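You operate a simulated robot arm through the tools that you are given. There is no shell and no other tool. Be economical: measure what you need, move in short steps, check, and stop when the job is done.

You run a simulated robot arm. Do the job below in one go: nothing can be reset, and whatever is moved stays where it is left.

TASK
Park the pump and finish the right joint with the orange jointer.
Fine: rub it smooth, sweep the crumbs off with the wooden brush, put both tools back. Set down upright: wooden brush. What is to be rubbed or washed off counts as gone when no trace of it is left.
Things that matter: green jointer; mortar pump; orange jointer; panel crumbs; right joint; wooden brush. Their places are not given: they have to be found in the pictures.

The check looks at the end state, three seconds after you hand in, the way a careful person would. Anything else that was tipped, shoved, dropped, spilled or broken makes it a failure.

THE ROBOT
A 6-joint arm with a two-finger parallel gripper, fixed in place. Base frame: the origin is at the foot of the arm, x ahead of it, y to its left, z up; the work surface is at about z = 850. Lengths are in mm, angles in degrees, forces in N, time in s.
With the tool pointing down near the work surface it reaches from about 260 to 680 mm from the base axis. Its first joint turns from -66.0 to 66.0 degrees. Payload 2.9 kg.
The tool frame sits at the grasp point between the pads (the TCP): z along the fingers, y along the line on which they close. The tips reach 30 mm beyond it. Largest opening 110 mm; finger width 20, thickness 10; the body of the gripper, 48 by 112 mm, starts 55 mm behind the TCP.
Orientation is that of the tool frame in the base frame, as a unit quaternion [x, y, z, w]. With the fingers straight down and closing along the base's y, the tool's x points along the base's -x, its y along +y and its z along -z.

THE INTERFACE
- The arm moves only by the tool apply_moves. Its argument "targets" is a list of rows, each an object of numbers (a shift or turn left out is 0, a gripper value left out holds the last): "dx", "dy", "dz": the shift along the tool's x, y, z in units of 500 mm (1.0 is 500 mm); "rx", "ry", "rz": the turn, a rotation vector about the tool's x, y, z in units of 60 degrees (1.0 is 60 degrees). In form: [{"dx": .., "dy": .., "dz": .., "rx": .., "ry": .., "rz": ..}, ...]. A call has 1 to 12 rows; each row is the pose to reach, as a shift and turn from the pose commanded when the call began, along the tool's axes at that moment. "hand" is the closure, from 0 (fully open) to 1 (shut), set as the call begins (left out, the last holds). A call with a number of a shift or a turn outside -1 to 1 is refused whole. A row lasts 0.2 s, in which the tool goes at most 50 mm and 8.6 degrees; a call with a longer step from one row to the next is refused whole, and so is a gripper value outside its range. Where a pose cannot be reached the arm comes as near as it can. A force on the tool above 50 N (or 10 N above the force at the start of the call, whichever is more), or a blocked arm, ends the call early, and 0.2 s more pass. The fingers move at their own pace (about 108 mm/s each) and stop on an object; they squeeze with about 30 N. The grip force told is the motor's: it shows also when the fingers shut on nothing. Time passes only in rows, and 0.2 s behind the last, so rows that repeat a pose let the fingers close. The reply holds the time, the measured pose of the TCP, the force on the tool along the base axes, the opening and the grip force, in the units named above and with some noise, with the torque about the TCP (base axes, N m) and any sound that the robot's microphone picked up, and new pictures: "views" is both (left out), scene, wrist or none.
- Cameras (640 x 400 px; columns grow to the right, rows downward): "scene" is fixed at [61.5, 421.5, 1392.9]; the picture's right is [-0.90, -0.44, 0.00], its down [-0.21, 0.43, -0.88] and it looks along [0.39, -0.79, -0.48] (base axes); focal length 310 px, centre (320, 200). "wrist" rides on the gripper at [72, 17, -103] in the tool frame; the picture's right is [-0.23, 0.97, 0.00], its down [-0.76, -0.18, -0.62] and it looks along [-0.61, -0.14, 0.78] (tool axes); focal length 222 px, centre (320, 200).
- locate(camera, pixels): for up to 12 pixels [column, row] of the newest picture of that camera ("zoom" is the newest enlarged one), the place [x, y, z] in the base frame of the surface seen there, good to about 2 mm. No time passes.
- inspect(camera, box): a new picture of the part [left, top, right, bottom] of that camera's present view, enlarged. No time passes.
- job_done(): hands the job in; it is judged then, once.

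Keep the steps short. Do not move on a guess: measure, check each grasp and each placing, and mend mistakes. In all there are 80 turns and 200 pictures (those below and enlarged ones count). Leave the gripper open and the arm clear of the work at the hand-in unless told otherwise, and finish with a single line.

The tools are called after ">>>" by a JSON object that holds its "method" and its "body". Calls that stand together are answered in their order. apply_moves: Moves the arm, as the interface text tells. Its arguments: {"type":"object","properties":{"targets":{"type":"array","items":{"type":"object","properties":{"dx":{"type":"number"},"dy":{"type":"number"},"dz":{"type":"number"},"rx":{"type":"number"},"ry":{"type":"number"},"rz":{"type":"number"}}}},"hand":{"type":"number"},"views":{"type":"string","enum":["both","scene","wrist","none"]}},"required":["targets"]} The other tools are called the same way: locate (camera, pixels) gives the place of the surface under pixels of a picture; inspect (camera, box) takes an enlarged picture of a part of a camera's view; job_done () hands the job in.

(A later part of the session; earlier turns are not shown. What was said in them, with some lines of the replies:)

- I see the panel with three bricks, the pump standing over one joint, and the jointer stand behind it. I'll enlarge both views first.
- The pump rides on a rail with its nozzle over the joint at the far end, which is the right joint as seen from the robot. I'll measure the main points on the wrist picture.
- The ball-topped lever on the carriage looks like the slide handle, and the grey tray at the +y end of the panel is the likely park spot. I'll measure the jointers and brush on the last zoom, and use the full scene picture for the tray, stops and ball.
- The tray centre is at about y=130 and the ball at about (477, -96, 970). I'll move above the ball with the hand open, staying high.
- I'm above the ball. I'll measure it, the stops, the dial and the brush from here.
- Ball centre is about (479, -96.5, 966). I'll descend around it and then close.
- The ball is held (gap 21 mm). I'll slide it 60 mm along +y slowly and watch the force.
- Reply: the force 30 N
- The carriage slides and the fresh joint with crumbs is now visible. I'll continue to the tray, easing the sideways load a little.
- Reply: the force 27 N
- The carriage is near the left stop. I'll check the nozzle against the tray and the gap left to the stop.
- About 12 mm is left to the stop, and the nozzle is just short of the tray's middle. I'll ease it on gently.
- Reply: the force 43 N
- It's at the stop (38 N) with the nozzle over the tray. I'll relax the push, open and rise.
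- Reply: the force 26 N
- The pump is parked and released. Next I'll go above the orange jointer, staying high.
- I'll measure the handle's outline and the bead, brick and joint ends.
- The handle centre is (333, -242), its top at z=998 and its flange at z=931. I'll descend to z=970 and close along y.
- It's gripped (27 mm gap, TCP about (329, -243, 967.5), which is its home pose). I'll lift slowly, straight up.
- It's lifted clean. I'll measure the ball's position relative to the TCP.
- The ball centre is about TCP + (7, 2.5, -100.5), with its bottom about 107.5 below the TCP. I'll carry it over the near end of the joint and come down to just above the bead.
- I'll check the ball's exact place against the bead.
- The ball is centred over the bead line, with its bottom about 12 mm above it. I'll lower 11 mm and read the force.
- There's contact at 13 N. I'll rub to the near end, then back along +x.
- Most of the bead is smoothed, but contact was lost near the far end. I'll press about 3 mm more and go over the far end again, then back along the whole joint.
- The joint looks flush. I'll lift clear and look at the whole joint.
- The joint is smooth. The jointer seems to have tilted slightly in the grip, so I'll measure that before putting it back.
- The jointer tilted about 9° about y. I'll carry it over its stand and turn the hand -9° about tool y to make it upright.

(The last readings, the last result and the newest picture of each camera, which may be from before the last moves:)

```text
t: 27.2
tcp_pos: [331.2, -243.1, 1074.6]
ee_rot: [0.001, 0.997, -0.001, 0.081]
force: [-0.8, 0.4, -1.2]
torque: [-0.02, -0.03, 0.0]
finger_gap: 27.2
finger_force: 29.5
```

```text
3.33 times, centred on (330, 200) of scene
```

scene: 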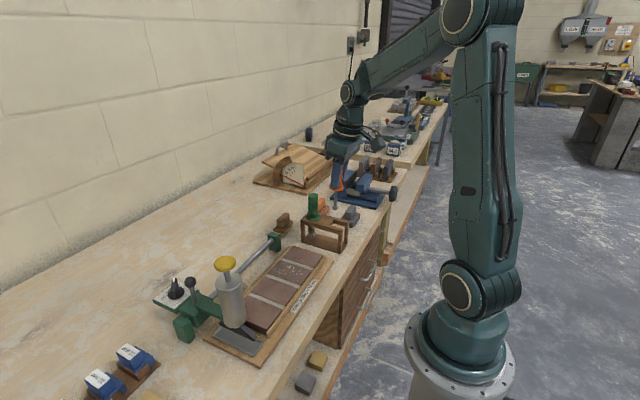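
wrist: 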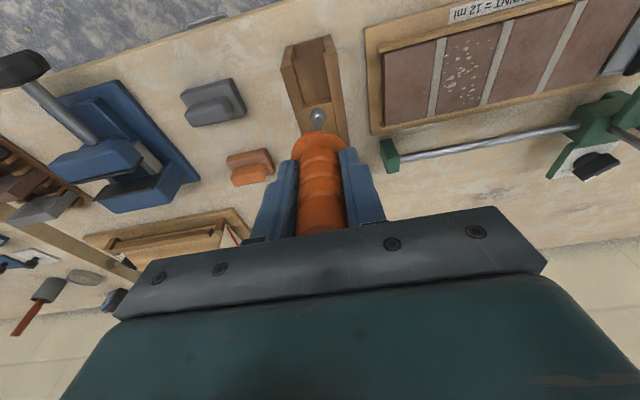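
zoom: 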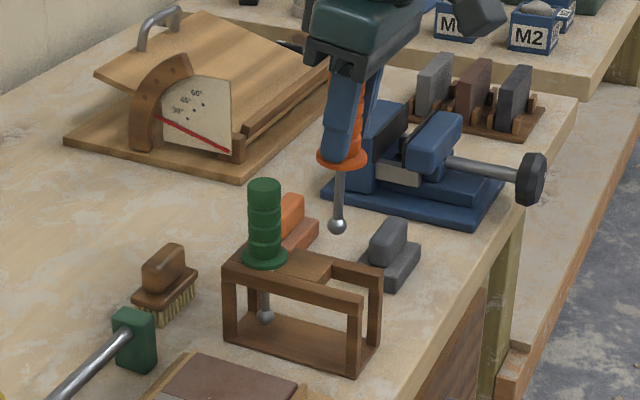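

>>> {"method": "locate", "body": {"camera": "zoom", "pixels": [[341, 178], [340, 190], [339, 202], [338, 212], [337, 227], [329, 227], [346, 227], [342, 164], [264, 190], [263, 258], [337, 262]]}}

>>> {"method": "inspect", "body": {"camera": "scene", "box": [310, 155, 360, 215]}}

```text
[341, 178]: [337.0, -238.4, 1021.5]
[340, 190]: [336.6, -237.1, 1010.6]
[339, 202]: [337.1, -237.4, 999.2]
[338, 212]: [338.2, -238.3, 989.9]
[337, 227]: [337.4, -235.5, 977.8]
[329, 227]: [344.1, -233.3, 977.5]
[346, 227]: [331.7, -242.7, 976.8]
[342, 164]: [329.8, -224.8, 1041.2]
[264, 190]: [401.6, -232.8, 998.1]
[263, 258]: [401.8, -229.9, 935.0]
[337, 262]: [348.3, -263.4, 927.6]
```

```text
6.67 times, centred on (335, 185) of scene
```

zoom: 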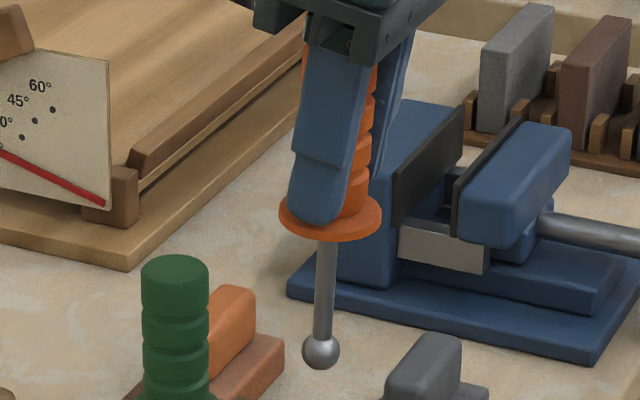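

The shaft is vertical now. I need x -2 mm and about 106 mm down. I'll go 95 mm along base z, then check.

>>> {"method": "apply_moves", "body": {"targets": [{"dx": 0.0136, "dz": 0.0586}, {"dx": 0.0233, "dz": 0.1178}, {"dx": 0.03, "dz": 0.158}, {"dx": 0.0347, "dz": 0.187}, {"dx": 0.0347, "dz": 0.187}]}}

>>> {"method": "inspect", "body": {"camera": "scene", "box": [290, 180, 360, 255]}}

```text
t: 28.4
tcp_pos: [326.7, -241.0, 978.3]
ee_rot: [0.0, 0.997, -0.001, 0.082]
force: [0.6, 0.3, -0.8]
torque: [0.0, 0.02, 0.0]
finger_gap: 27.0
finger_force: 30.4
```

scene: 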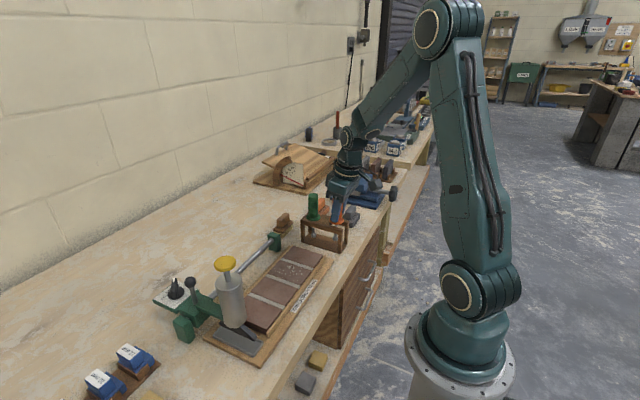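
wrist: 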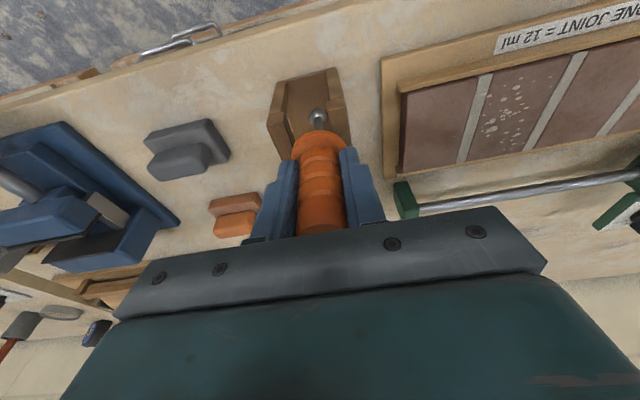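

```text
5.33 times, centred on (325, 218) of scene
```

zoom: 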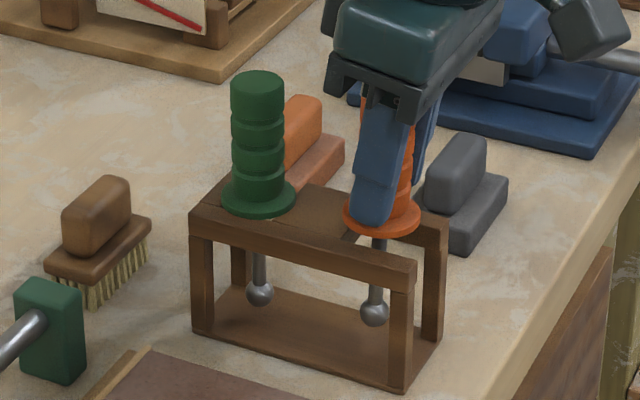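

The ball is inside the slot. I'll lower the last ~11 mm in small steps, watching for contact.

>>> {"method": "apply_moves", "body": {"targets": [{"dx": -0.002, "dz": 0.006}, {"dx": -0.002, "dz": 0.011}, {"dx": -0.001, "dz": 0.015}, {"dx": -0.001, "dz": 0.018}, {"dx": -0.001, "dz": 0.018}], "views": "none"}}

>>> {"method": "inspect", "body": {"camera": "scene", "box": [290, 180, 360, 255]}}

```text
t: 29.6
tcp_pos: [331.3, -240.4, 969.1]
ee_rot: [-0.001, 0.997, 0.0, 0.08]
force: [0.4, 0.0, -2.2]
torque: [0.03, 0.04, 0.02]
finger_gap: 27.2
finger_force: 29.6
```

```text
5.33 times, centred on (325, 218) of scene
```

zoom: 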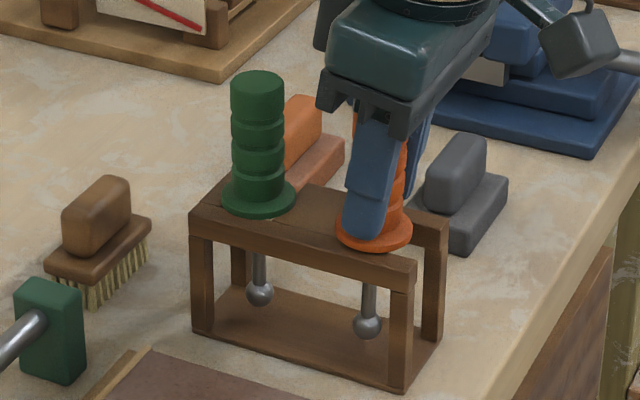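

Not resting yet. I'll lower in 1 mm steps.

>>> {"method": "apply_moves", "body": {"targets": [{"dz": 0.002}, {"dz": 0.004}, {"dz": 0.006}, {"dz": 0.006}], "views": "none"}}

>>> {"method": "inspect", "body": {"camera": "scene", "box": [290, 180, 360, 255]}}

```text
t: 30.6
tcp_pos: [331.4, -242.3, 967.1]
ee_rot: [0.0, 0.997, 0.0, 0.082]
force: [-2.9, 0.5, 12.9]
torque: [0.06, 0.24, 0.01]
finger_gap: 27.2
finger_force: 29.7
```

```text
5.33 times, centred on (325, 218) of scene
```

zoom: 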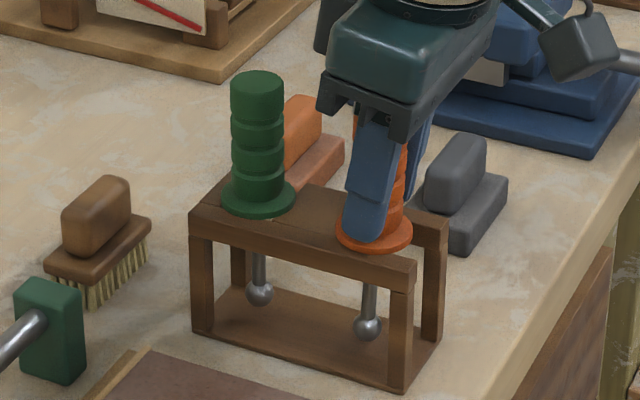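

It's resting (13 N). I'll ease off 1 mm, open and retreat.

>>> {"method": "apply_moves", "body": {"targets": [{"dz": -0.002}, {"dz": -0.002}], "views": "none"}}

>>> {"method": "apply_moves", "body": {"targets": [{"dz": -0.002}, {"dz": -0.002}, {"dz": -0.002}, {"dz": -0.002}, {"dz": -0.08}, {"dz": -0.16, "ry": 0.04}, {"dz": -0.24, "ry": 0.08}, {"dz": -0.3, "ry": 0.12}, {"dz": -0.3, "ry": 0.155}, {"dz": -0.3, "ry": 0.155}], "hand": 0}}

>>> {"method": "inspect", "body": {"camera": "scene", "box": [270, 180, 360, 255]}}

```text
t: 31.2
tcp_pos: [332.4, -241.8, 966.3]
ee_rot: [0.0, 0.997, 0.0, 0.081]
force: [1.0, -1.5, 2.3]
torque: [0.0, 0.03, 0.0]
finger_gap: 27.3
finger_force: 30.0
```

```text
t: 33.4
tcp_pos: [307.5, -241.1, 1114.2]
ee_rot: [0.0, 1.0, -0.001, 0.0]
force: [-0.4, 0.0, 0.0]
torque: [0.0, 0.02, 0.01]
finger_gap: 110.0
finger_force: 0.0
```

scene: 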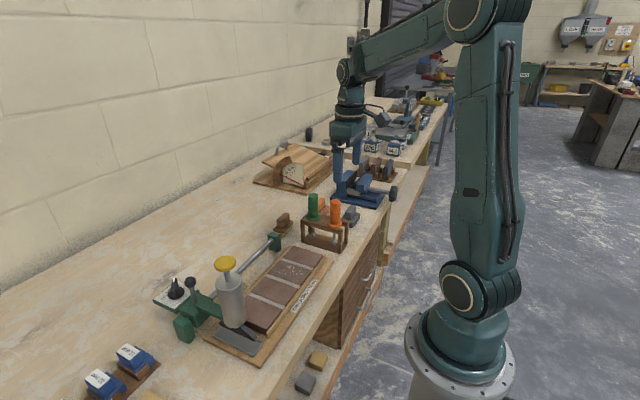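
wrist: 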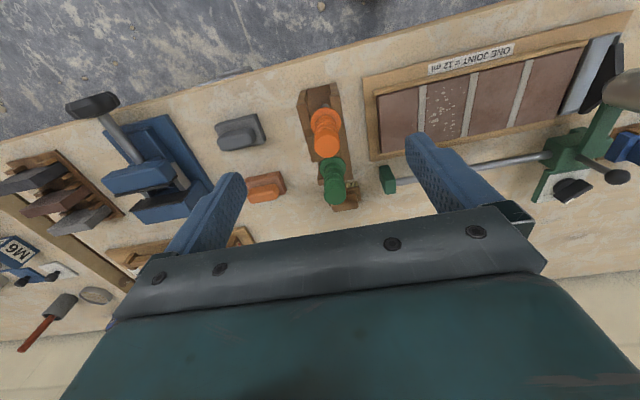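

```text
5.33 times, centred on (315, 218) of scene
```

zoom: 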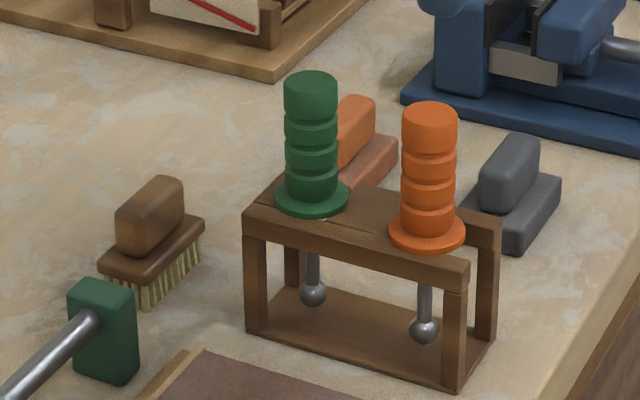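

The orange jointer is back upright in its slot. Next, move near the brush for a good look.

>>> {"method": "apply_moves", "body": {"targets": [{"dx": -0.08, "dy": 0.008}, {"dx": -0.16, "dy": 0.016}, {"dx": -0.24, "dy": 0.024}, {"dx": -0.325, "dy": 0.032}, {"dx": -0.325, "dy": 0.032}]}}

>>> {"method": "inspect", "body": {"camera": "wrist", "box": [260, 60, 400, 180]}}

>>> {"method": "inspect", "body": {"camera": "scene", "box": [260, 200, 310, 245]}}

```text
t: 34.6
tcp_pos: [468.8, -224.0, 1113.3]
ee_rot: [0.001, 1.0, -0.001, 0.0]
force: [-0.8, 0.8, -0.8]
torque: [0.0, 0.03, -0.03]
finger_gap: 110.3
finger_force: 0.0
```

scene: 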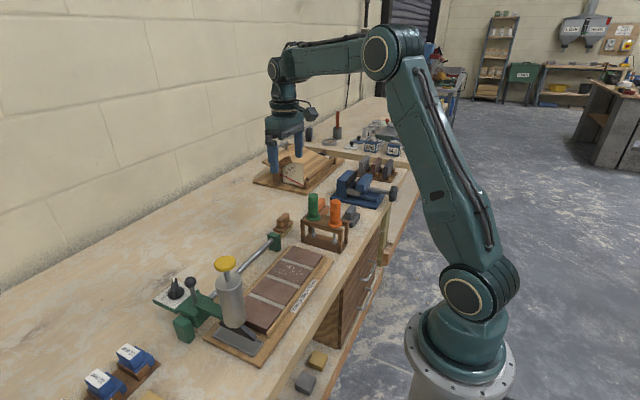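
wrist: 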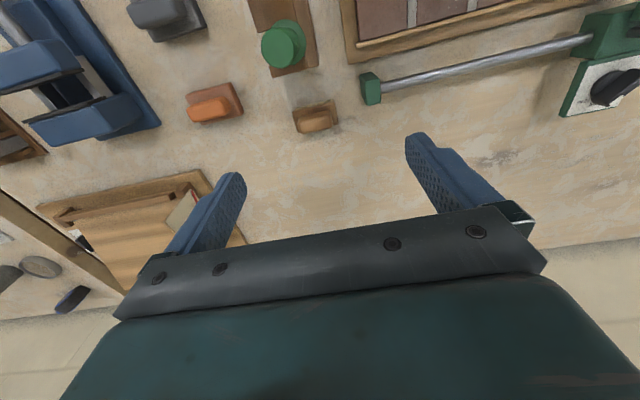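

```text
3.33 times, centred on (330, 120) of wrist
```

zoom: 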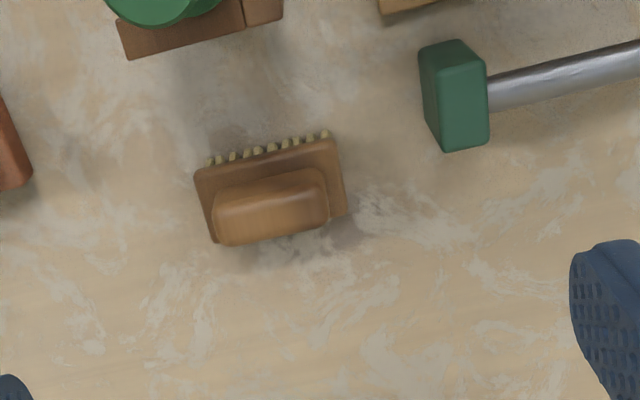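

```text
8.89 times, centred on (285, 222) of scene
```

zoom: 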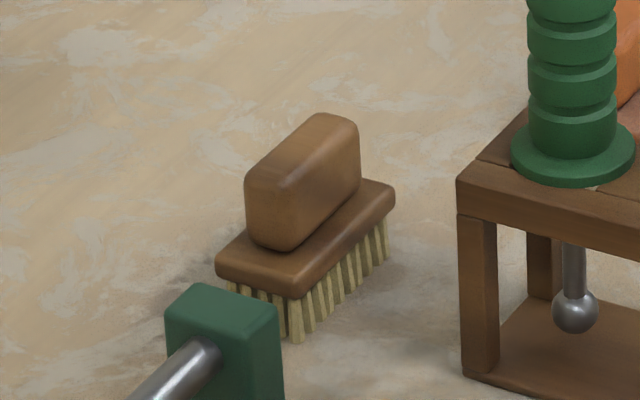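

The brush's long side lies along y. I'll measure the grip block and plate.

>>> {"method": "locate", "body": {"camera": "zoom", "pixels": [[300, 160], [262, 170], [345, 122], [250, 240], [290, 250], [270, 220], [325, 200], [355, 185], [220, 270], [300, 290], [392, 195], [298, 335]]}}

>>> {"method": "locate", "body": {"camera": "wrist", "pixels": [[315, 122], [299, 128], [328, 122], [295, 132], [293, 112], [331, 102], [334, 124], [312, 112], [300, 118], [326, 113]]}}

```text
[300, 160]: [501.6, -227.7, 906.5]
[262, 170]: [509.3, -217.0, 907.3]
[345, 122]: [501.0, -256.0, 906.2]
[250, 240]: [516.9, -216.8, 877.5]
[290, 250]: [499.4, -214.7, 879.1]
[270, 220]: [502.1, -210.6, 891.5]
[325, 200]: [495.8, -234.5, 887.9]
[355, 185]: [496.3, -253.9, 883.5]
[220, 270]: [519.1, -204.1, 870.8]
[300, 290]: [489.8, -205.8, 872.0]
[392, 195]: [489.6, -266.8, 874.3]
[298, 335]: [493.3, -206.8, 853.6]
```

```text
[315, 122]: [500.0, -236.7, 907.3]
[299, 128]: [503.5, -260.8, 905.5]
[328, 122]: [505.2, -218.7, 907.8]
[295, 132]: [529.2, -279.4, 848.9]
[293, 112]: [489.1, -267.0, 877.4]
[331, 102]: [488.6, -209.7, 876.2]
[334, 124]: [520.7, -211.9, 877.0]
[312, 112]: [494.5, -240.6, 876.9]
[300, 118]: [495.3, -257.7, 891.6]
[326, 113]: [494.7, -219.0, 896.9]
```

The grip block spans y -260 to -213 and x 495 to 514, with its top at z=907. I'll grip it along y at (505, -236) with the tips at about z=882.

>>> {"method": "apply_moves", "body": {"targets": [{"dx": -0.072, "dy": -0.024, "dz": 0.02}, {"dx": -0.072, "dy": -0.024, "dz": 0.1}, {"dx": -0.072, "dy": -0.024, "dz": 0.19}, {"dx": -0.072, "dy": -0.024, "dz": 0.28}, {"dx": -0.072, "dy": -0.024, "dz": 0.35}, {"dx": -0.072, "dy": -0.024, "dz": 0.39}, {"dx": -0.072, "dy": -0.024, "dz": 0.402}, {"dx": -0.072, "dy": -0.024, "dz": 0.402}]}}

>>> {"method": "inspect", "body": {"camera": "scene", "box": [240, 180, 320, 250]}}

```text
t: 36.4
tcp_pos: [505.2, -236.8, 915.2]
ee_rot: [0.0, 1.0, -0.001, -0.001]
force: [0.3, 0.3, 1.0]
torque: [0.0, 0.0, -0.01]
finger_gap: 110.1
finger_force: 0.0
```

scene: 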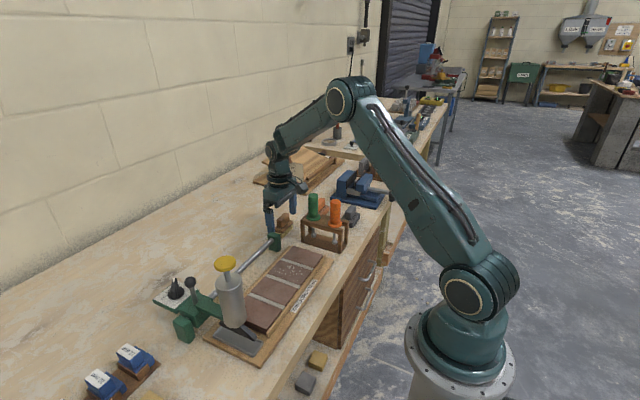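
wrist: 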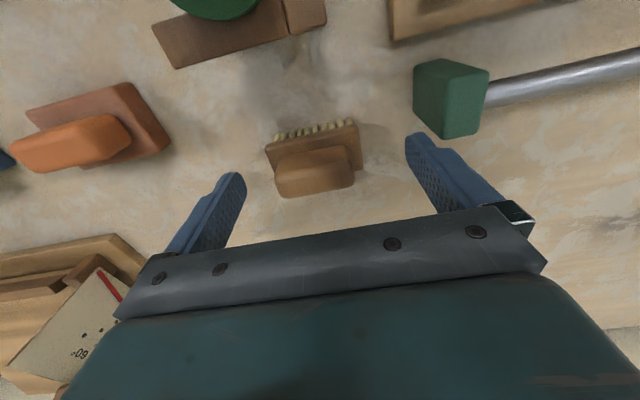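

```text
5.71 times, centred on (280, 215) of scene
```

zoom: 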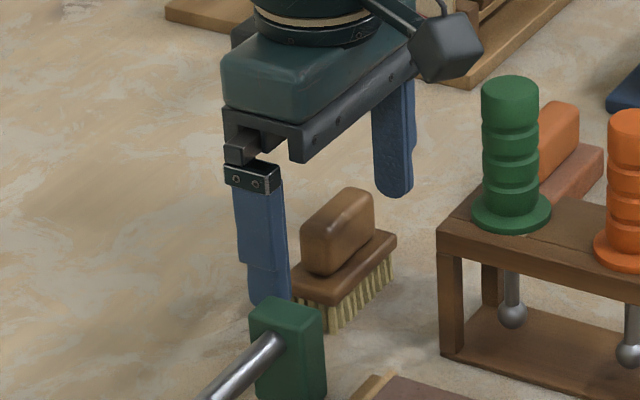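

Aligned. I'll lower 2 mm and close.

>>> {"method": "apply_moves", "body": {"targets": [{"dz": 0.004}, {"dz": 0.004}, {"dz": 0.004}, {"dz": 0.004}, {"dz": 0.004}], "hand": 1, "views": "wrist"}}

>>> {"method": "apply_moves", "body": {"targets": [{"dz": -0.02}, {"dz": -0.08}, {"dz": -0.16}, {"dz": -0.22}, {"dz": -0.22}]}}

>>> {"method": "inspect", "body": {"camera": "scene", "box": [240, 140, 320, 240]}}

```text
t: 37.6
tcp_pos: [504.7, -237.0, 912.4]
ee_rot: [0.0, 1.0, 0.0, 0.0]
force: [0.9, 0.9, 1.6]
torque: [0.04, -0.02, 0.01]
finger_gap: 49.7
finger_force: 30.1
```

wrist: 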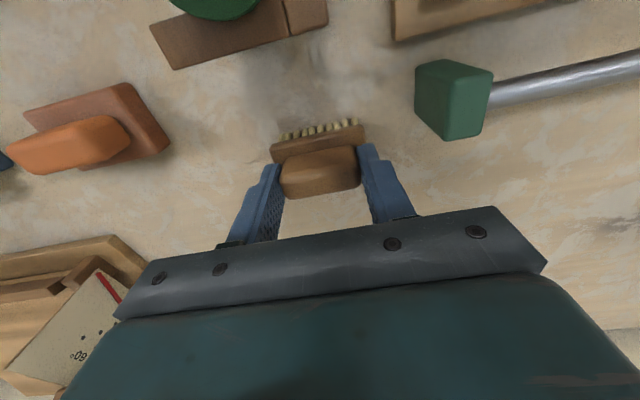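

```text
t: 38.8
tcp_pos: [505.8, -236.6, 1024.6]
ee_rot: [0.0, 1.0, 0.0, 0.0]
force: [0.1, -0.6, -1.1]
torque: [0.0, -0.02, 0.02]
finger_gap: 49.5
finger_force: 29.5
```

scene: 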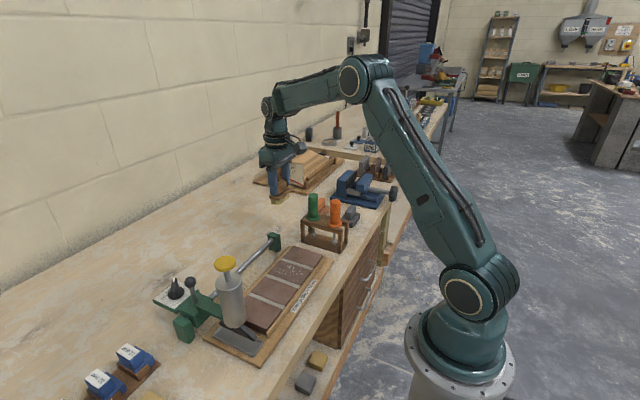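
wrist: 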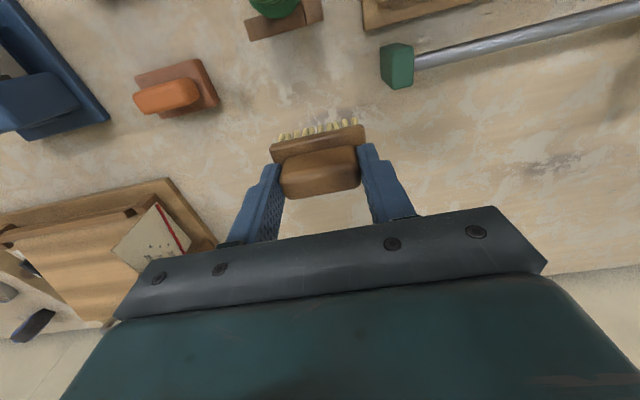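

```text
4.00 times, centred on (280, 190) of scene
```

zoom: 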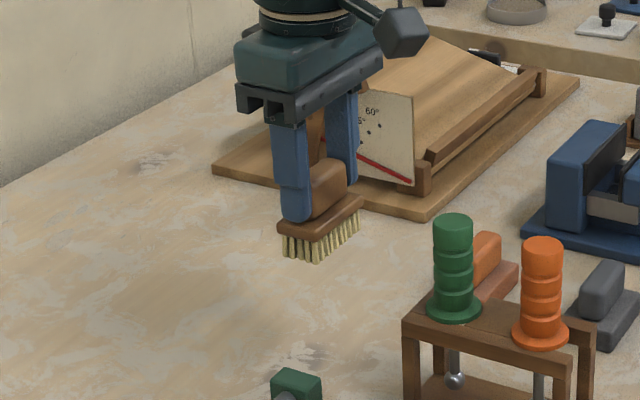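

The brush is held level. With the bristle bottom 62 mm below the TCP, contact on the brick comes at TCP z≈940. I'll go over the far end of the crumb area.

>>> {"method": "apply_moves", "body": {"targets": [{"dx": 0.03, "dy": 0.066}, {"dx": 0.07, "dy": 0.132}, {"dx": 0.11, "dy": 0.198}, {"dx": 0.15, "dy": 0.264}, {"dx": 0.188, "dy": 0.329}, {"dx": 0.188, "dy": 0.329, "dz": 0.08}, {"dx": 0.188, "dy": 0.329, "dz": 0.14}, {"dx": 0.188, "dy": 0.329, "dz": 0.16}, {"dx": 0.188, "dy": 0.329, "dz": 0.166}, {"dx": 0.188, "dy": 0.329, "dz": 0.17}]}}

>>> {"method": "inspect", "body": {"camera": "scene", "box": [240, 205, 340, 285]}}

```text
t: 41.0
tcp_pos: [411.8, -72.8, 940.3]
ee_rot: [0.0, 1.0, -0.001, 0.002]
force: [-2.5, 2.9, 28.6]
torque: [0.06, 0.06, -0.01]
finger_gap: 49.7
finger_force: 29.8
```

scene: 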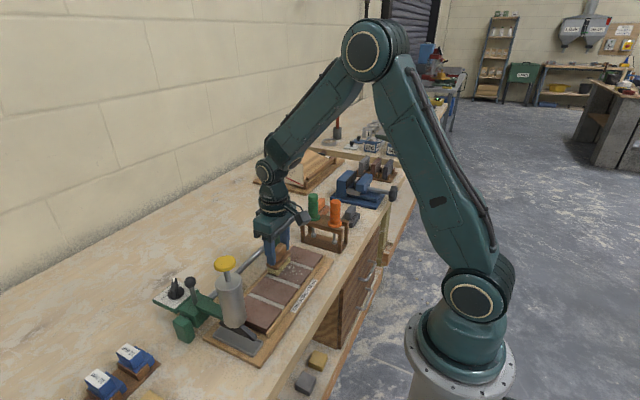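
wrist: 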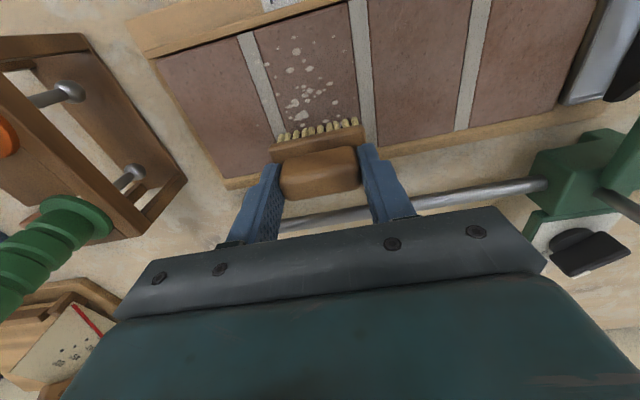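

```text
5.00 times, centred on (290, 245) of scene
```

zoom: 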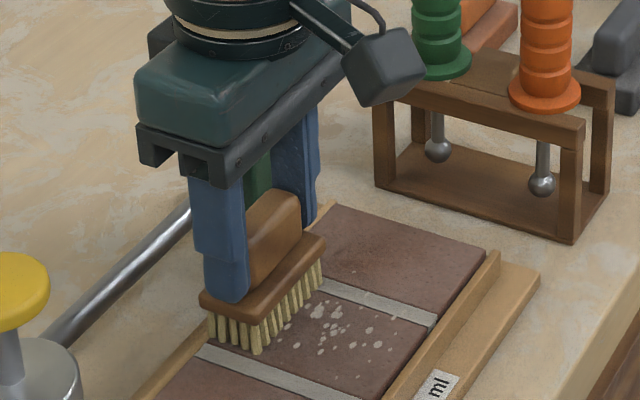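

Contact is 28 N, a bit firm. I'll ease up 2 mm and sweep toward the robot, then back.

>>> {"method": "apply_moves", "body": {"targets": [{"dz": -0.004}, {"dx": 0.02, "dz": -0.004}, {"dx": 0.04, "dz": -0.004}, {"dx": 0.06, "dz": -0.004}, {"dx": 0.08, "dz": -0.004}, {"dx": 0.1, "dz": -0.004}, {"dx": 0.12, "dz": -0.004}, {"dx": 0.138, "dz": -0.004}, {"dx": 0.138, "dz": -0.004}]}}

>>> {"method": "inspect", "body": {"camera": "scene", "box": [240, 205, 340, 285]}}

```text
t: 43.0
tcp_pos: [342.3, -73.3, 939.1]
ee_rot: [0.0, 1.0, 0.0, -0.001]
force: [2.5, 0.5, 6.3]
torque: [0.01, -0.26, 0.03]
finger_gap: 49.3
finger_force: 29.7
```

scene: 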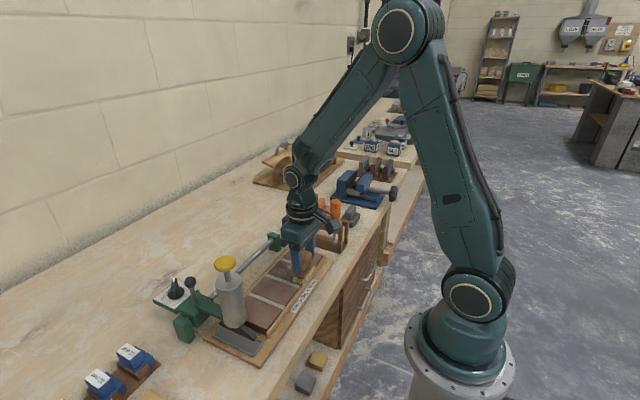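
wrist: 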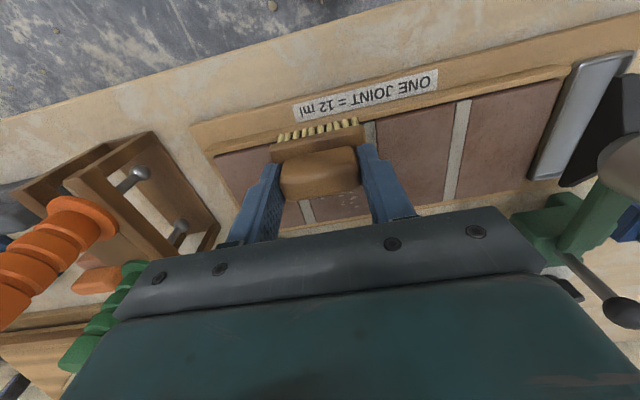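

```text
5.00 times, centred on (290, 245) of scene
```

zoom: 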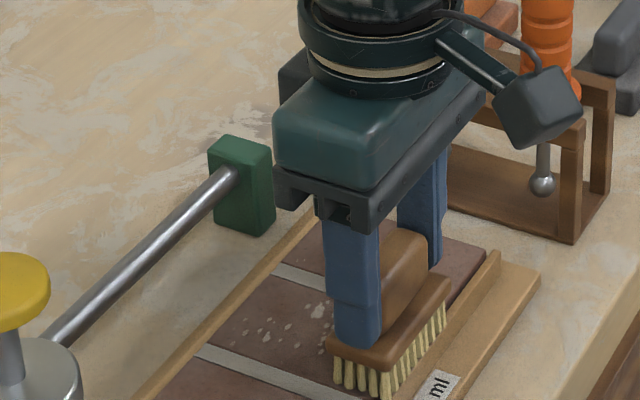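

Some crumbs remain behind the brush. I'll sweep back in +x with slightly more pressure, shifting 6 mm toward +y.

>>> {"method": "apply_moves", "body": {"targets": [{"dz": 0.003, "dy": 0.012}, {"dx": -0.02, "dy": 0.012, "dz": 0.003}, {"dx": -0.04, "dy": 0.012, "dz": 0.003}, {"dx": -0.06, "dy": 0.012, "dz": 0.003}, {"dx": -0.08, "dy": 0.012, "dz": 0.003}, {"dx": -0.1, "dy": 0.012, "dz": 0.003}, {"dx": -0.12, "dy": 0.012, "dz": 0.003}, {"dx": -0.138, "dy": 0.012, "dz": 0.003}, {"dx": -0.12, "dy": 0.012, "dz": 0.003}, {"dx": -0.1, "dy": 0.012, "dz": 0.003}, {"dx": -0.08, "dy": 0.012, "dz": 0.003}, {"dx": -0.06, "dy": 0.012, "dz": 0.003}]}}

>>> {"method": "inspect", "body": {"camera": "scene", "box": [240, 205, 340, 285]}}

```text
t: 45.6
tcp_pos: [370.4, -67.5, 939.2]
ee_rot: [0.0, 1.0, 0.001, -0.001]
force: [1.4, 0.6, 2.7]
torque: [-0.02, -0.17, 0.05]
finger_gap: 49.5
finger_force: 30.1
```

scene: 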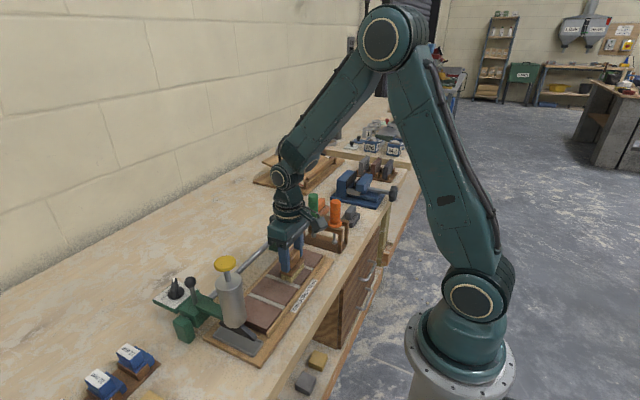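
wrist: 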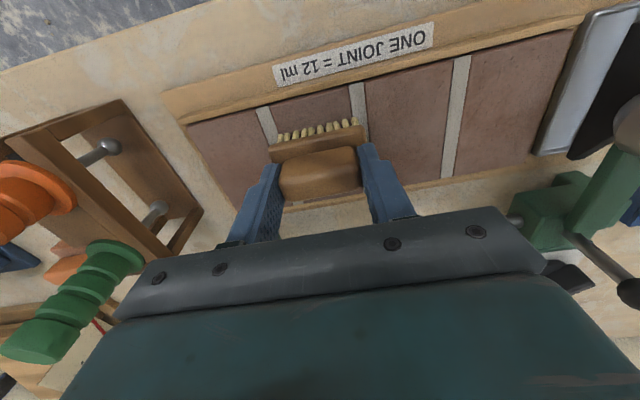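

```text
5.00 times, centred on (290, 245) of scene
```

zoom: 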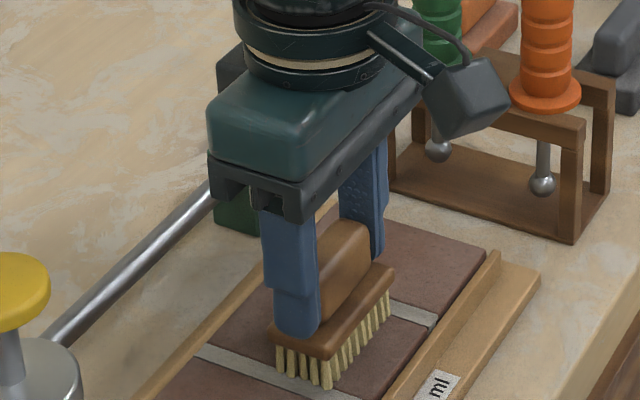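

Looking clean here. I'll go over the right brick's edge and the joint too, at y≈-108.

>>> {"method": "apply_moves", "body": {"targets": [{"dy": -0.04, "dz": 0.002}, {"dy": -0.08, "dz": 0.002}, {"dx": -0.03, "dy": -0.08, "dz": 0.002}, {"dx": -0.06, "dy": -0.08, "dz": 0.002}, {"dx": -0.084, "dy": -0.08, "dz": 0.002}, {"dx": -0.06, "dy": -0.08, "dz": 0.002}, {"dx": -0.03, "dy": -0.08, "dz": 0.002}, {"dx": 0, "dy": -0.08, "dz": 0.002}, {"dx": 0.03, "dy": -0.08, "dz": 0.002}, {"dx": 0.056, "dy": -0.08, "dz": 0.002}, {"dx": 0.056, "dy": -0.02, "dz": 0.002}, {"dx": 0.056, "dy": 0.01, "dz": 0.002}], "views": "none"}}

>>> {"method": "apply_moves", "body": {"targets": [{"dz": -0.08}, {"dz": -0.16}, {"dx": -0.06, "dz": -0.2}, {"dx": -0.14, "dz": -0.2}, {"dx": -0.2, "dy": -0.05, "dz": -0.2}, {"dx": -0.26, "dy": -0.1, "dz": -0.2}, {"dx": -0.29, "dy": -0.12, "dz": -0.2}]}}

>>> {"method": "inspect", "body": {"camera": "scene", "box": [220, 215, 340, 310]}}

>>> {"method": "inspect", "body": {"camera": "wrist", "box": [300, 0, 500, 130]}}

```text
t: 46.1
tcp_pos: [371.5, -77.3, 938.5]
ee_rot: [-0.013, 1.0, 0.011, -0.001]
force: [-1.5, 8.7, 6.2]
torque: [0.35, 0.01, -0.2]
finger_gap: 49.7
finger_force: 29.9
stopped in row 2: the force on the tool passed its limit at 64 N (the readings are from after the stop); the commanded pose is now the measured one
```

```text
t: 47.7
tcp_pos: [515.6, -137.0, 1033.5]
ee_rot: [-0.011, 1.0, 0.011, -0.002]
force: [-1.0, 0.0, -0.8]
torque: [0.04, -0.01, 0.0]
finger_gap: 49.8
finger_force: 29.7
```

scene: 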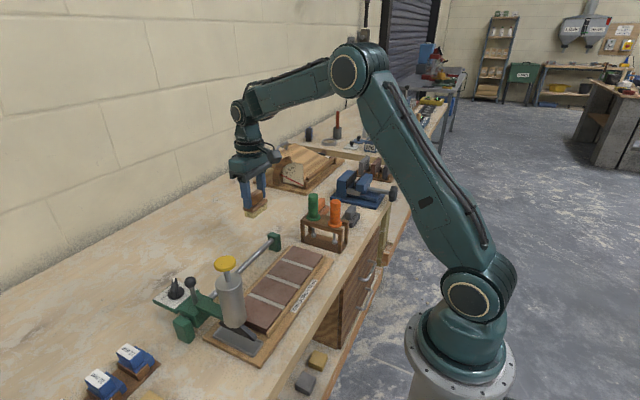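
wrist: 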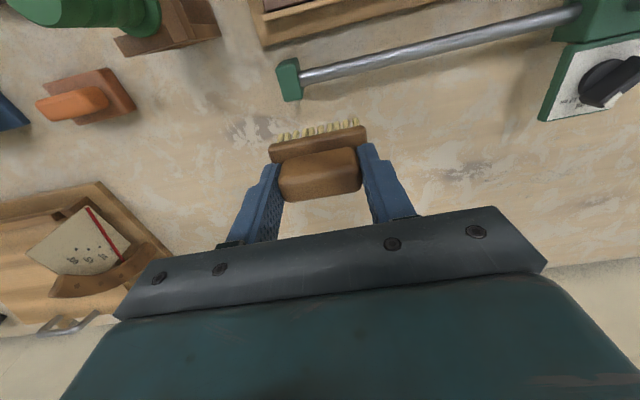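

```text
4.21 times, centred on (280, 262) of scene
```

zoom: 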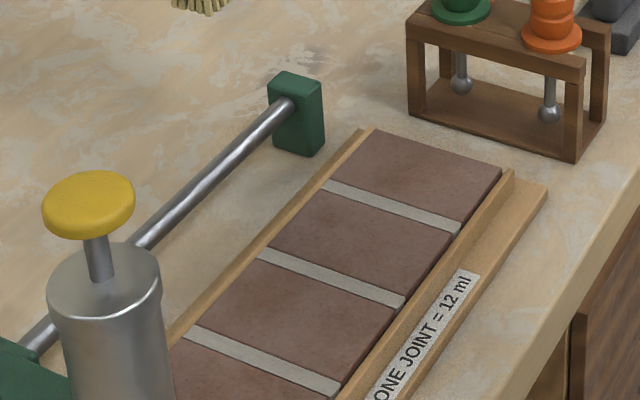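

```text
3.08 times, centred on (400, 65) of wrist
```

zoom: 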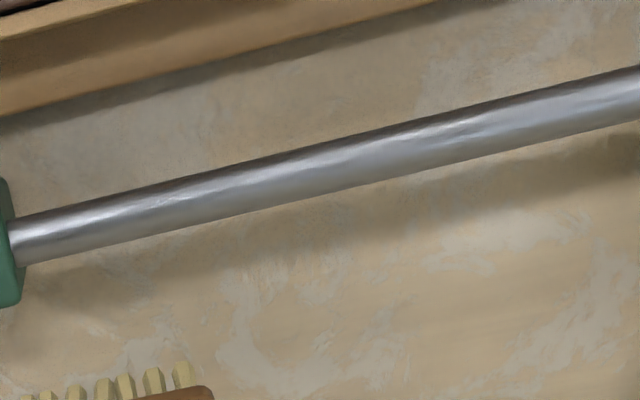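

The sideways step snagged and stopped, but the panel looks clean. I'll look closely at the bricks, joint and surroundings for leftovers.

>>> {"method": "inspect", "body": {"camera": "scene", "box": [268, 240, 338, 285]}}

>>> {"method": "inspect", "body": {"camera": "scene", "box": [228, 195, 288, 245]}}

```text
8.89 times, centred on (303, 262) of scene
```

zoom: 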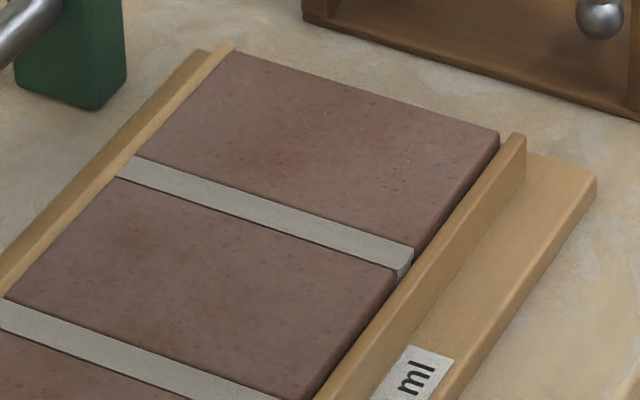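

```text
8.00 times, centred on (258, 220) of scene
```

zoom: 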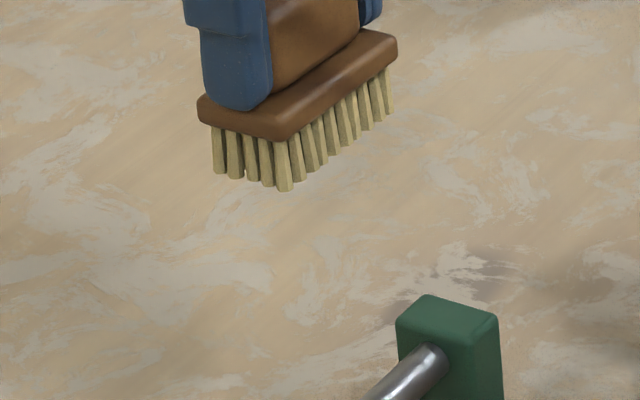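

Clean. I'll check the near end of the right joint against its neighbour.

>>> {"method": "inspect", "body": {"camera": "scene", "box": [290, 255, 330, 290]}}

>>> {"method": "locate", "body": {"camera": "zoom", "pixels": [[380, 135], [400, 145], [390, 165], [350, 115]]}}

```text
11.43 times, centred on (310, 272) of scene
```

zoom: 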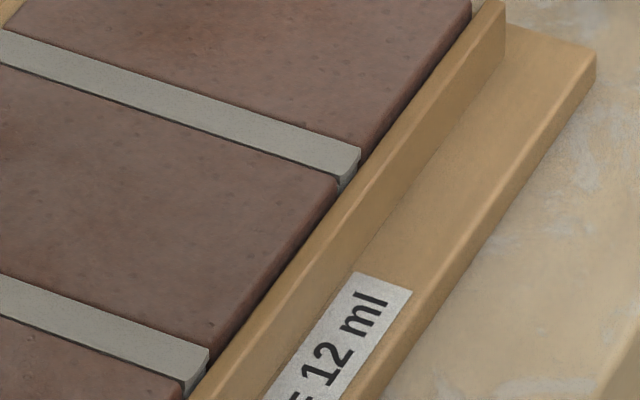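

```text
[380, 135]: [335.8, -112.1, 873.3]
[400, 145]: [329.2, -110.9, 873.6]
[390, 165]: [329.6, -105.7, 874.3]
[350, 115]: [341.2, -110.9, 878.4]
```

It's identical to its neighbour, so that part is done. Next I'll carry the brush above its home at (504.7, -237), straightening the ~1.3° hand twist left by the snag.

>>> {"method": "apply_moves", "body": {"targets": [{"dx": 0.005, "dy": -0.05, "rx": 0.01, "rz": 0.01}, {"dx": 0.01, "dy": -0.1, "rx": 0.021, "rz": 0.021}, {"dx": 0.015, "dy": -0.15, "rx": 0.021, "rz": 0.021}, {"dx": 0.022, "dy": -0.2, "rx": 0.021, "rz": 0.021}, {"dx": 0.022, "dy": -0.2, "dz": 0.08, "rx": 0.021, "rz": 0.021}, {"dx": 0.022, "dy": -0.2, "dz": 0.14, "rx": 0.021, "rz": 0.021}, {"dx": 0.022, "dy": -0.2, "dz": 0.14, "rx": 0.021, "rz": 0.021}]}}

>>> {"method": "inspect", "body": {"camera": "scene", "box": [255, 180, 315, 235]}}

>>> {"method": "inspect", "body": {"camera": "wrist", "box": [240, 90, 400, 220]}}

```text
t: 49.3
tcp_pos: [508.9, -233.6, 961.7]
ee_rot: [0.0, 1.0, -0.001, -0.001]
force: [-1.2, -0.2, -0.4]
torque: [0.0, 0.0, 0.0]
finger_gap: 49.2
finger_force: 30.2
```

scene: 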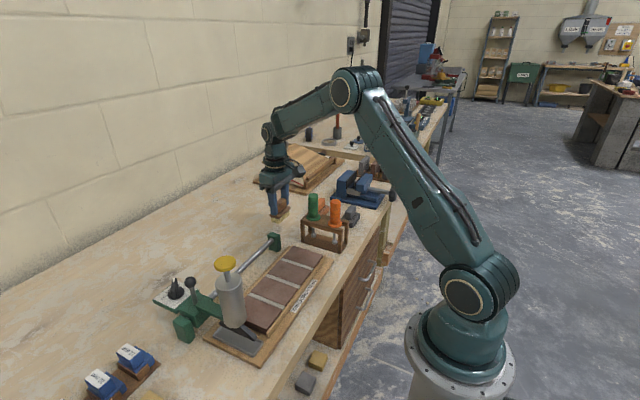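
wrist: 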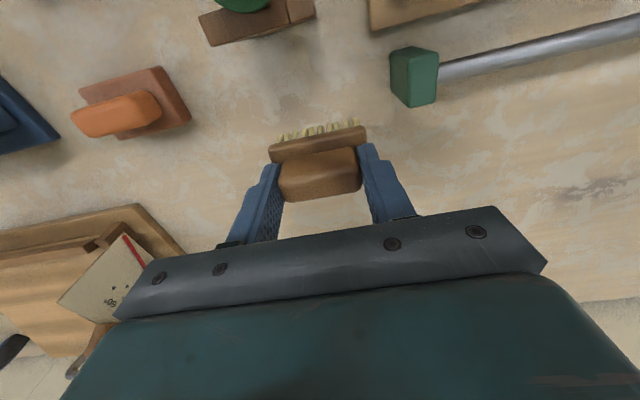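

```text
7.27 times, centred on (285, 208) of scene
```

zoom: 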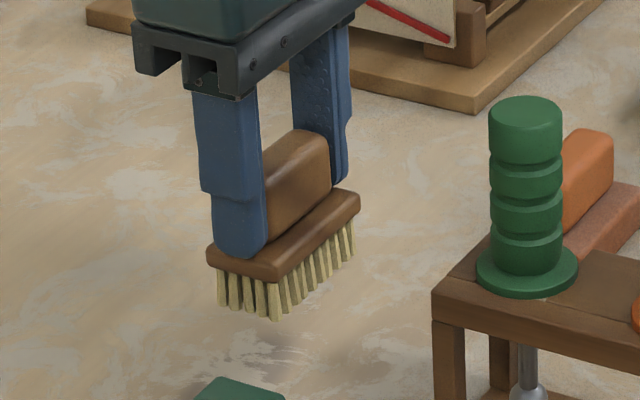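

```text
3.08 times, centred on (320, 155) of wrist
```

zoom: 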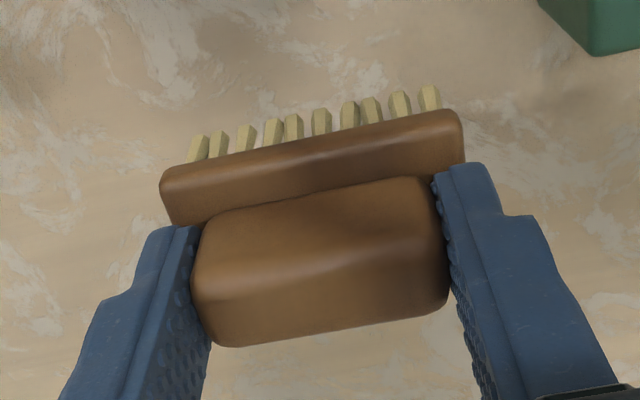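

The brush looks level. I'll correct the xy and lower to just above the table, then touch down.

>>> {"method": "apply_moves", "body": {"targets": [{"dx": 0.008, "dy": -0.007}, {"dx": 0.008, "dy": -0.007, "dz": 0.05}, {"dx": 0.008, "dy": -0.007, "dz": 0.085}, {"dx": 0.008, "dy": -0.007, "dz": 0.092}, {"dx": 0.008, "dy": -0.007, "dz": 0.096}, {"dx": 0.008, "dy": -0.007, "dz": 0.099}, {"dx": 0.008, "dy": -0.007, "dz": 0.099}]}}

>>> {"method": "inspect", "body": {"camera": "scene", "box": [255, 190, 315, 245]}}

```text
t: 50.9
tcp_pos: [503.2, -239.6, 913.9]
ee_rot: [0.001, 1.0, -0.001, -0.001]
force: [0.2, 0.7, -0.5]
torque: [0.01, 0.03, 0.02]
finger_gap: 49.4
finger_force: 30.3
```

scene: 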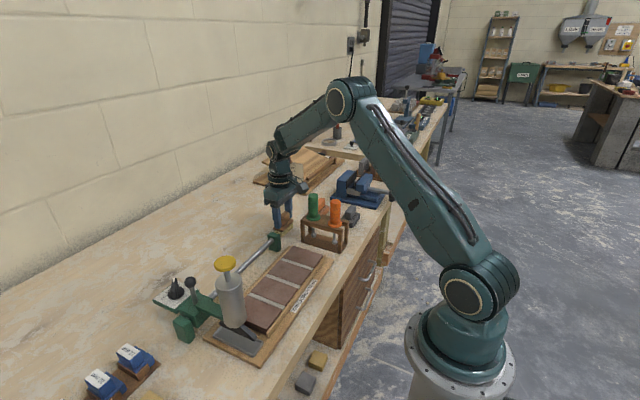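
wrist: 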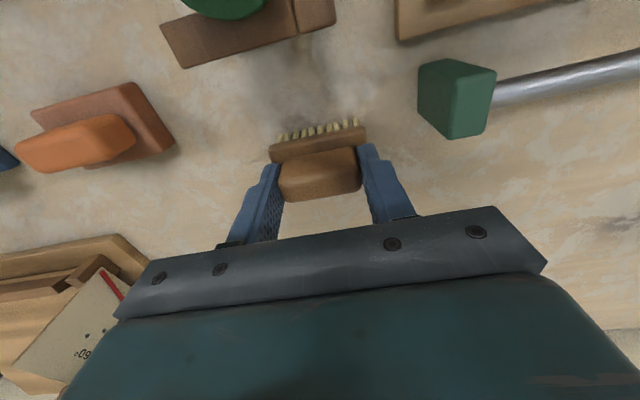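

```text
7.27 times, centred on (285, 218) of scene
```

zoom: 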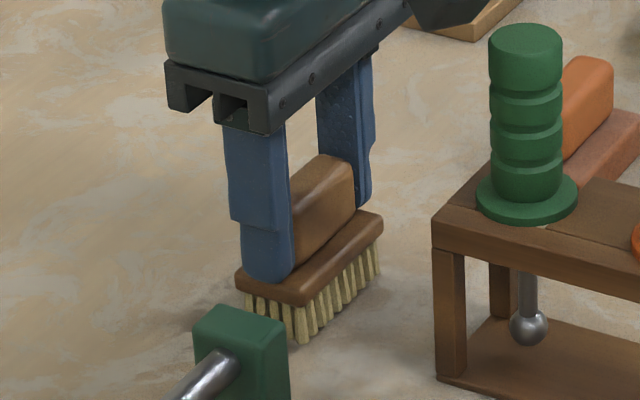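

No contact yet. I'll lower a few more mm in small steps.

>>> {"method": "apply_moves", "body": {"targets": [{"dz": 0.003, "dy": 0.004}, {"dz": 0.006, "dy": 0.004}, {"dz": 0.008, "dy": 0.004}, {"dz": 0.008, "dy": 0.004}], "views": "none"}}

```text
t: 51.9
tcp_pos: [504.5, -237.9, 910.7]
ee_rot: [-0.001, 1.0, -0.001, -0.001]
force: [-0.3, -0.2, -0.1]
torque: [0.01, 0.01, 0.0]
finger_gap: 49.4
finger_force: 29.5
```

>>> {"method": "apply_moves", "body": {"targets": [{"dz": 0.002}, {"dz": 0.004}, {"dz": 0.006}, {"dz": 0.006}], "views": "none"}}

>>> {"method": "inspect", "body": {"camera": "scene", "box": [255, 190, 315, 245]}}

```text
t: 52.9
tcp_pos: [505.3, -237.3, 908.0]
ee_rot: [0.001, 1.0, 0.0, 0.001]
force: [-2.5, -0.9, 4.6]
torque: [-0.09, 0.03, -0.03]
finger_gap: 49.5
finger_force: 30.5
```

```text
7.27 times, centred on (285, 218) of scene
```

zoom: 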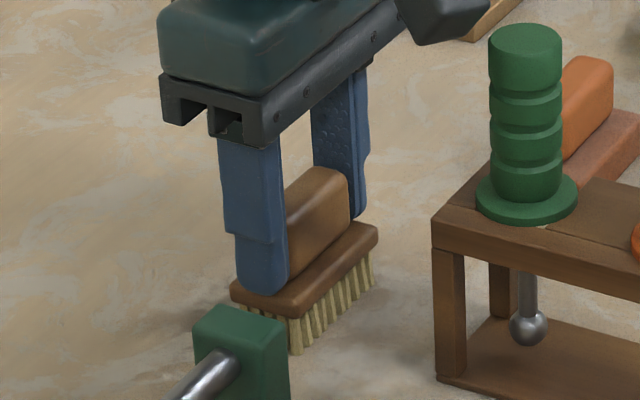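

It's touching (4.6 N). I'll open and rise straight up.

>>> {"method": "apply_moves", "body": {"targets": [{"dz": 0.001}, {"dz": 0.001}, {"dz": 0.001}, {"dz": 0.001}, {"dz": -0.04}, {"dz": -0.12}, {"dz": -0.2}, {"dz": -0.28}, {"dz": -0.36}, {"dz": -0.42}], "hand": 0}}

>>> {"method": "inspect", "body": {"camera": "scene", "box": [260, 185, 360, 255]}}

>>> {"method": "inspect", "body": {"camera": "wrist", "box": [180, 0, 480, 190]}}

>>> {"method": "inspect", "body": {"camera": "scene", "box": [140, 230, 340, 370]}}

```text
t: 55.1
tcp_pos: [506.9, -237.4, 1117.2]
ee_rot: [0.001, 1.0, -0.001, -0.001]
force: [-0.5, 0.1, -0.9]
torque: [0.01, -0.02, -0.01]
finger_gap: 110.1
finger_force: 0.1
```

scene: 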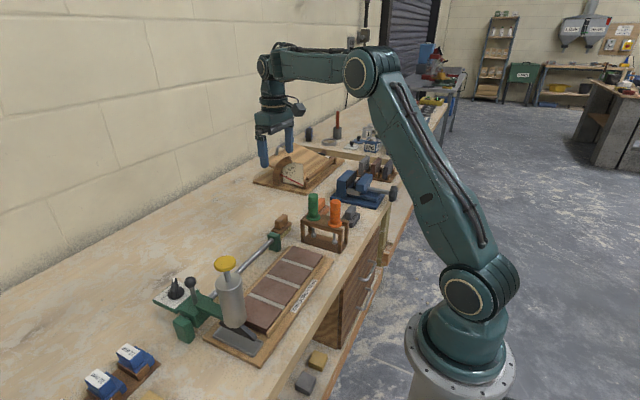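
wrist: 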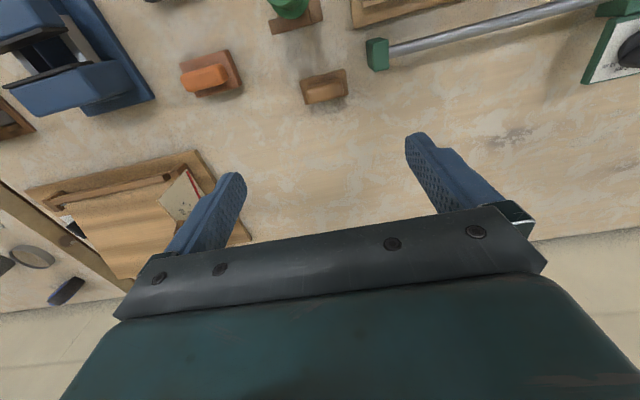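

```text
5.71 times, centred on (310, 220) of scene
```

zoom: 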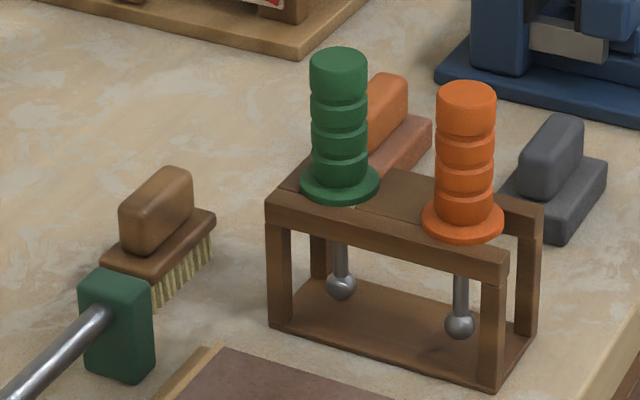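

```text
2.11 times, centred on (330, 95) of wrist
```

zoom: 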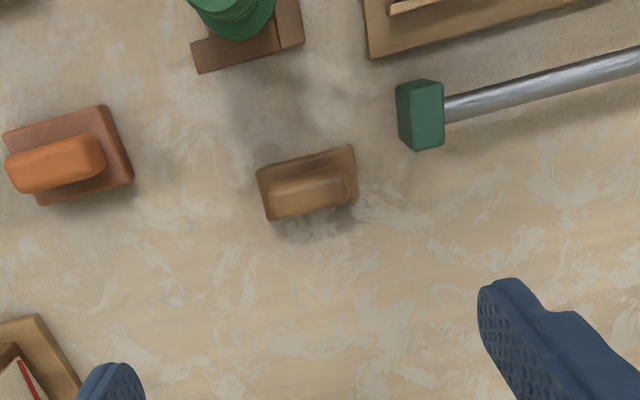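

```text
2.86 times, centred on (240, 300) of scene
```

zoom: 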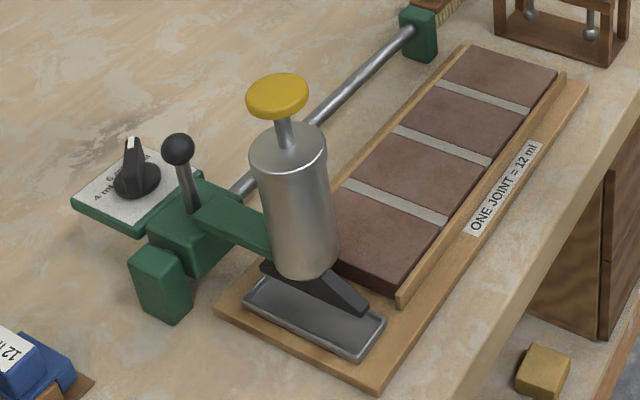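

Everything stands upright. I'll do a final check of the brush, jointer and ball positions.

>>> {"method": "locate", "body": {"camera": "wrist", "pixels": [[325, 90], [303, 85], [346, 72], [348, 90], [307, 102]]}}

>>> {"method": "locate", "body": {"camera": "scene", "pixels": [[336, 201], [335, 220], [334, 239], [190, 283], [282, 217]]}}

```text
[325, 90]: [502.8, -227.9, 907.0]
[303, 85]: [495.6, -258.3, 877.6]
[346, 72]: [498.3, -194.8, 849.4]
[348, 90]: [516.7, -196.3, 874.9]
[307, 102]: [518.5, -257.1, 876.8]
```

```text
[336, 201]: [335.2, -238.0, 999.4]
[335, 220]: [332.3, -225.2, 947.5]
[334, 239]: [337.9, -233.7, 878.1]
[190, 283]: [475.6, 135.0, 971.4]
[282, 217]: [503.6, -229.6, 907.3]
```

The pump is parked over its tray, the right joint is smooth, and no crumbs are left. The orange jointer is back upright in its slot. The brush stands upright about 9 mm from its first spot, on open bench. The gripper is open and clear, so I'll hand in.

>>> {"method": "job_done", "body": {}}

```text
The job is handed in.
```

Handed in: the pump is parked over its tray, the right joint is smooth and free of crumbs, the orange jointer is back in its stand, and the wooden brush stands upright about 9 mm from where it started.
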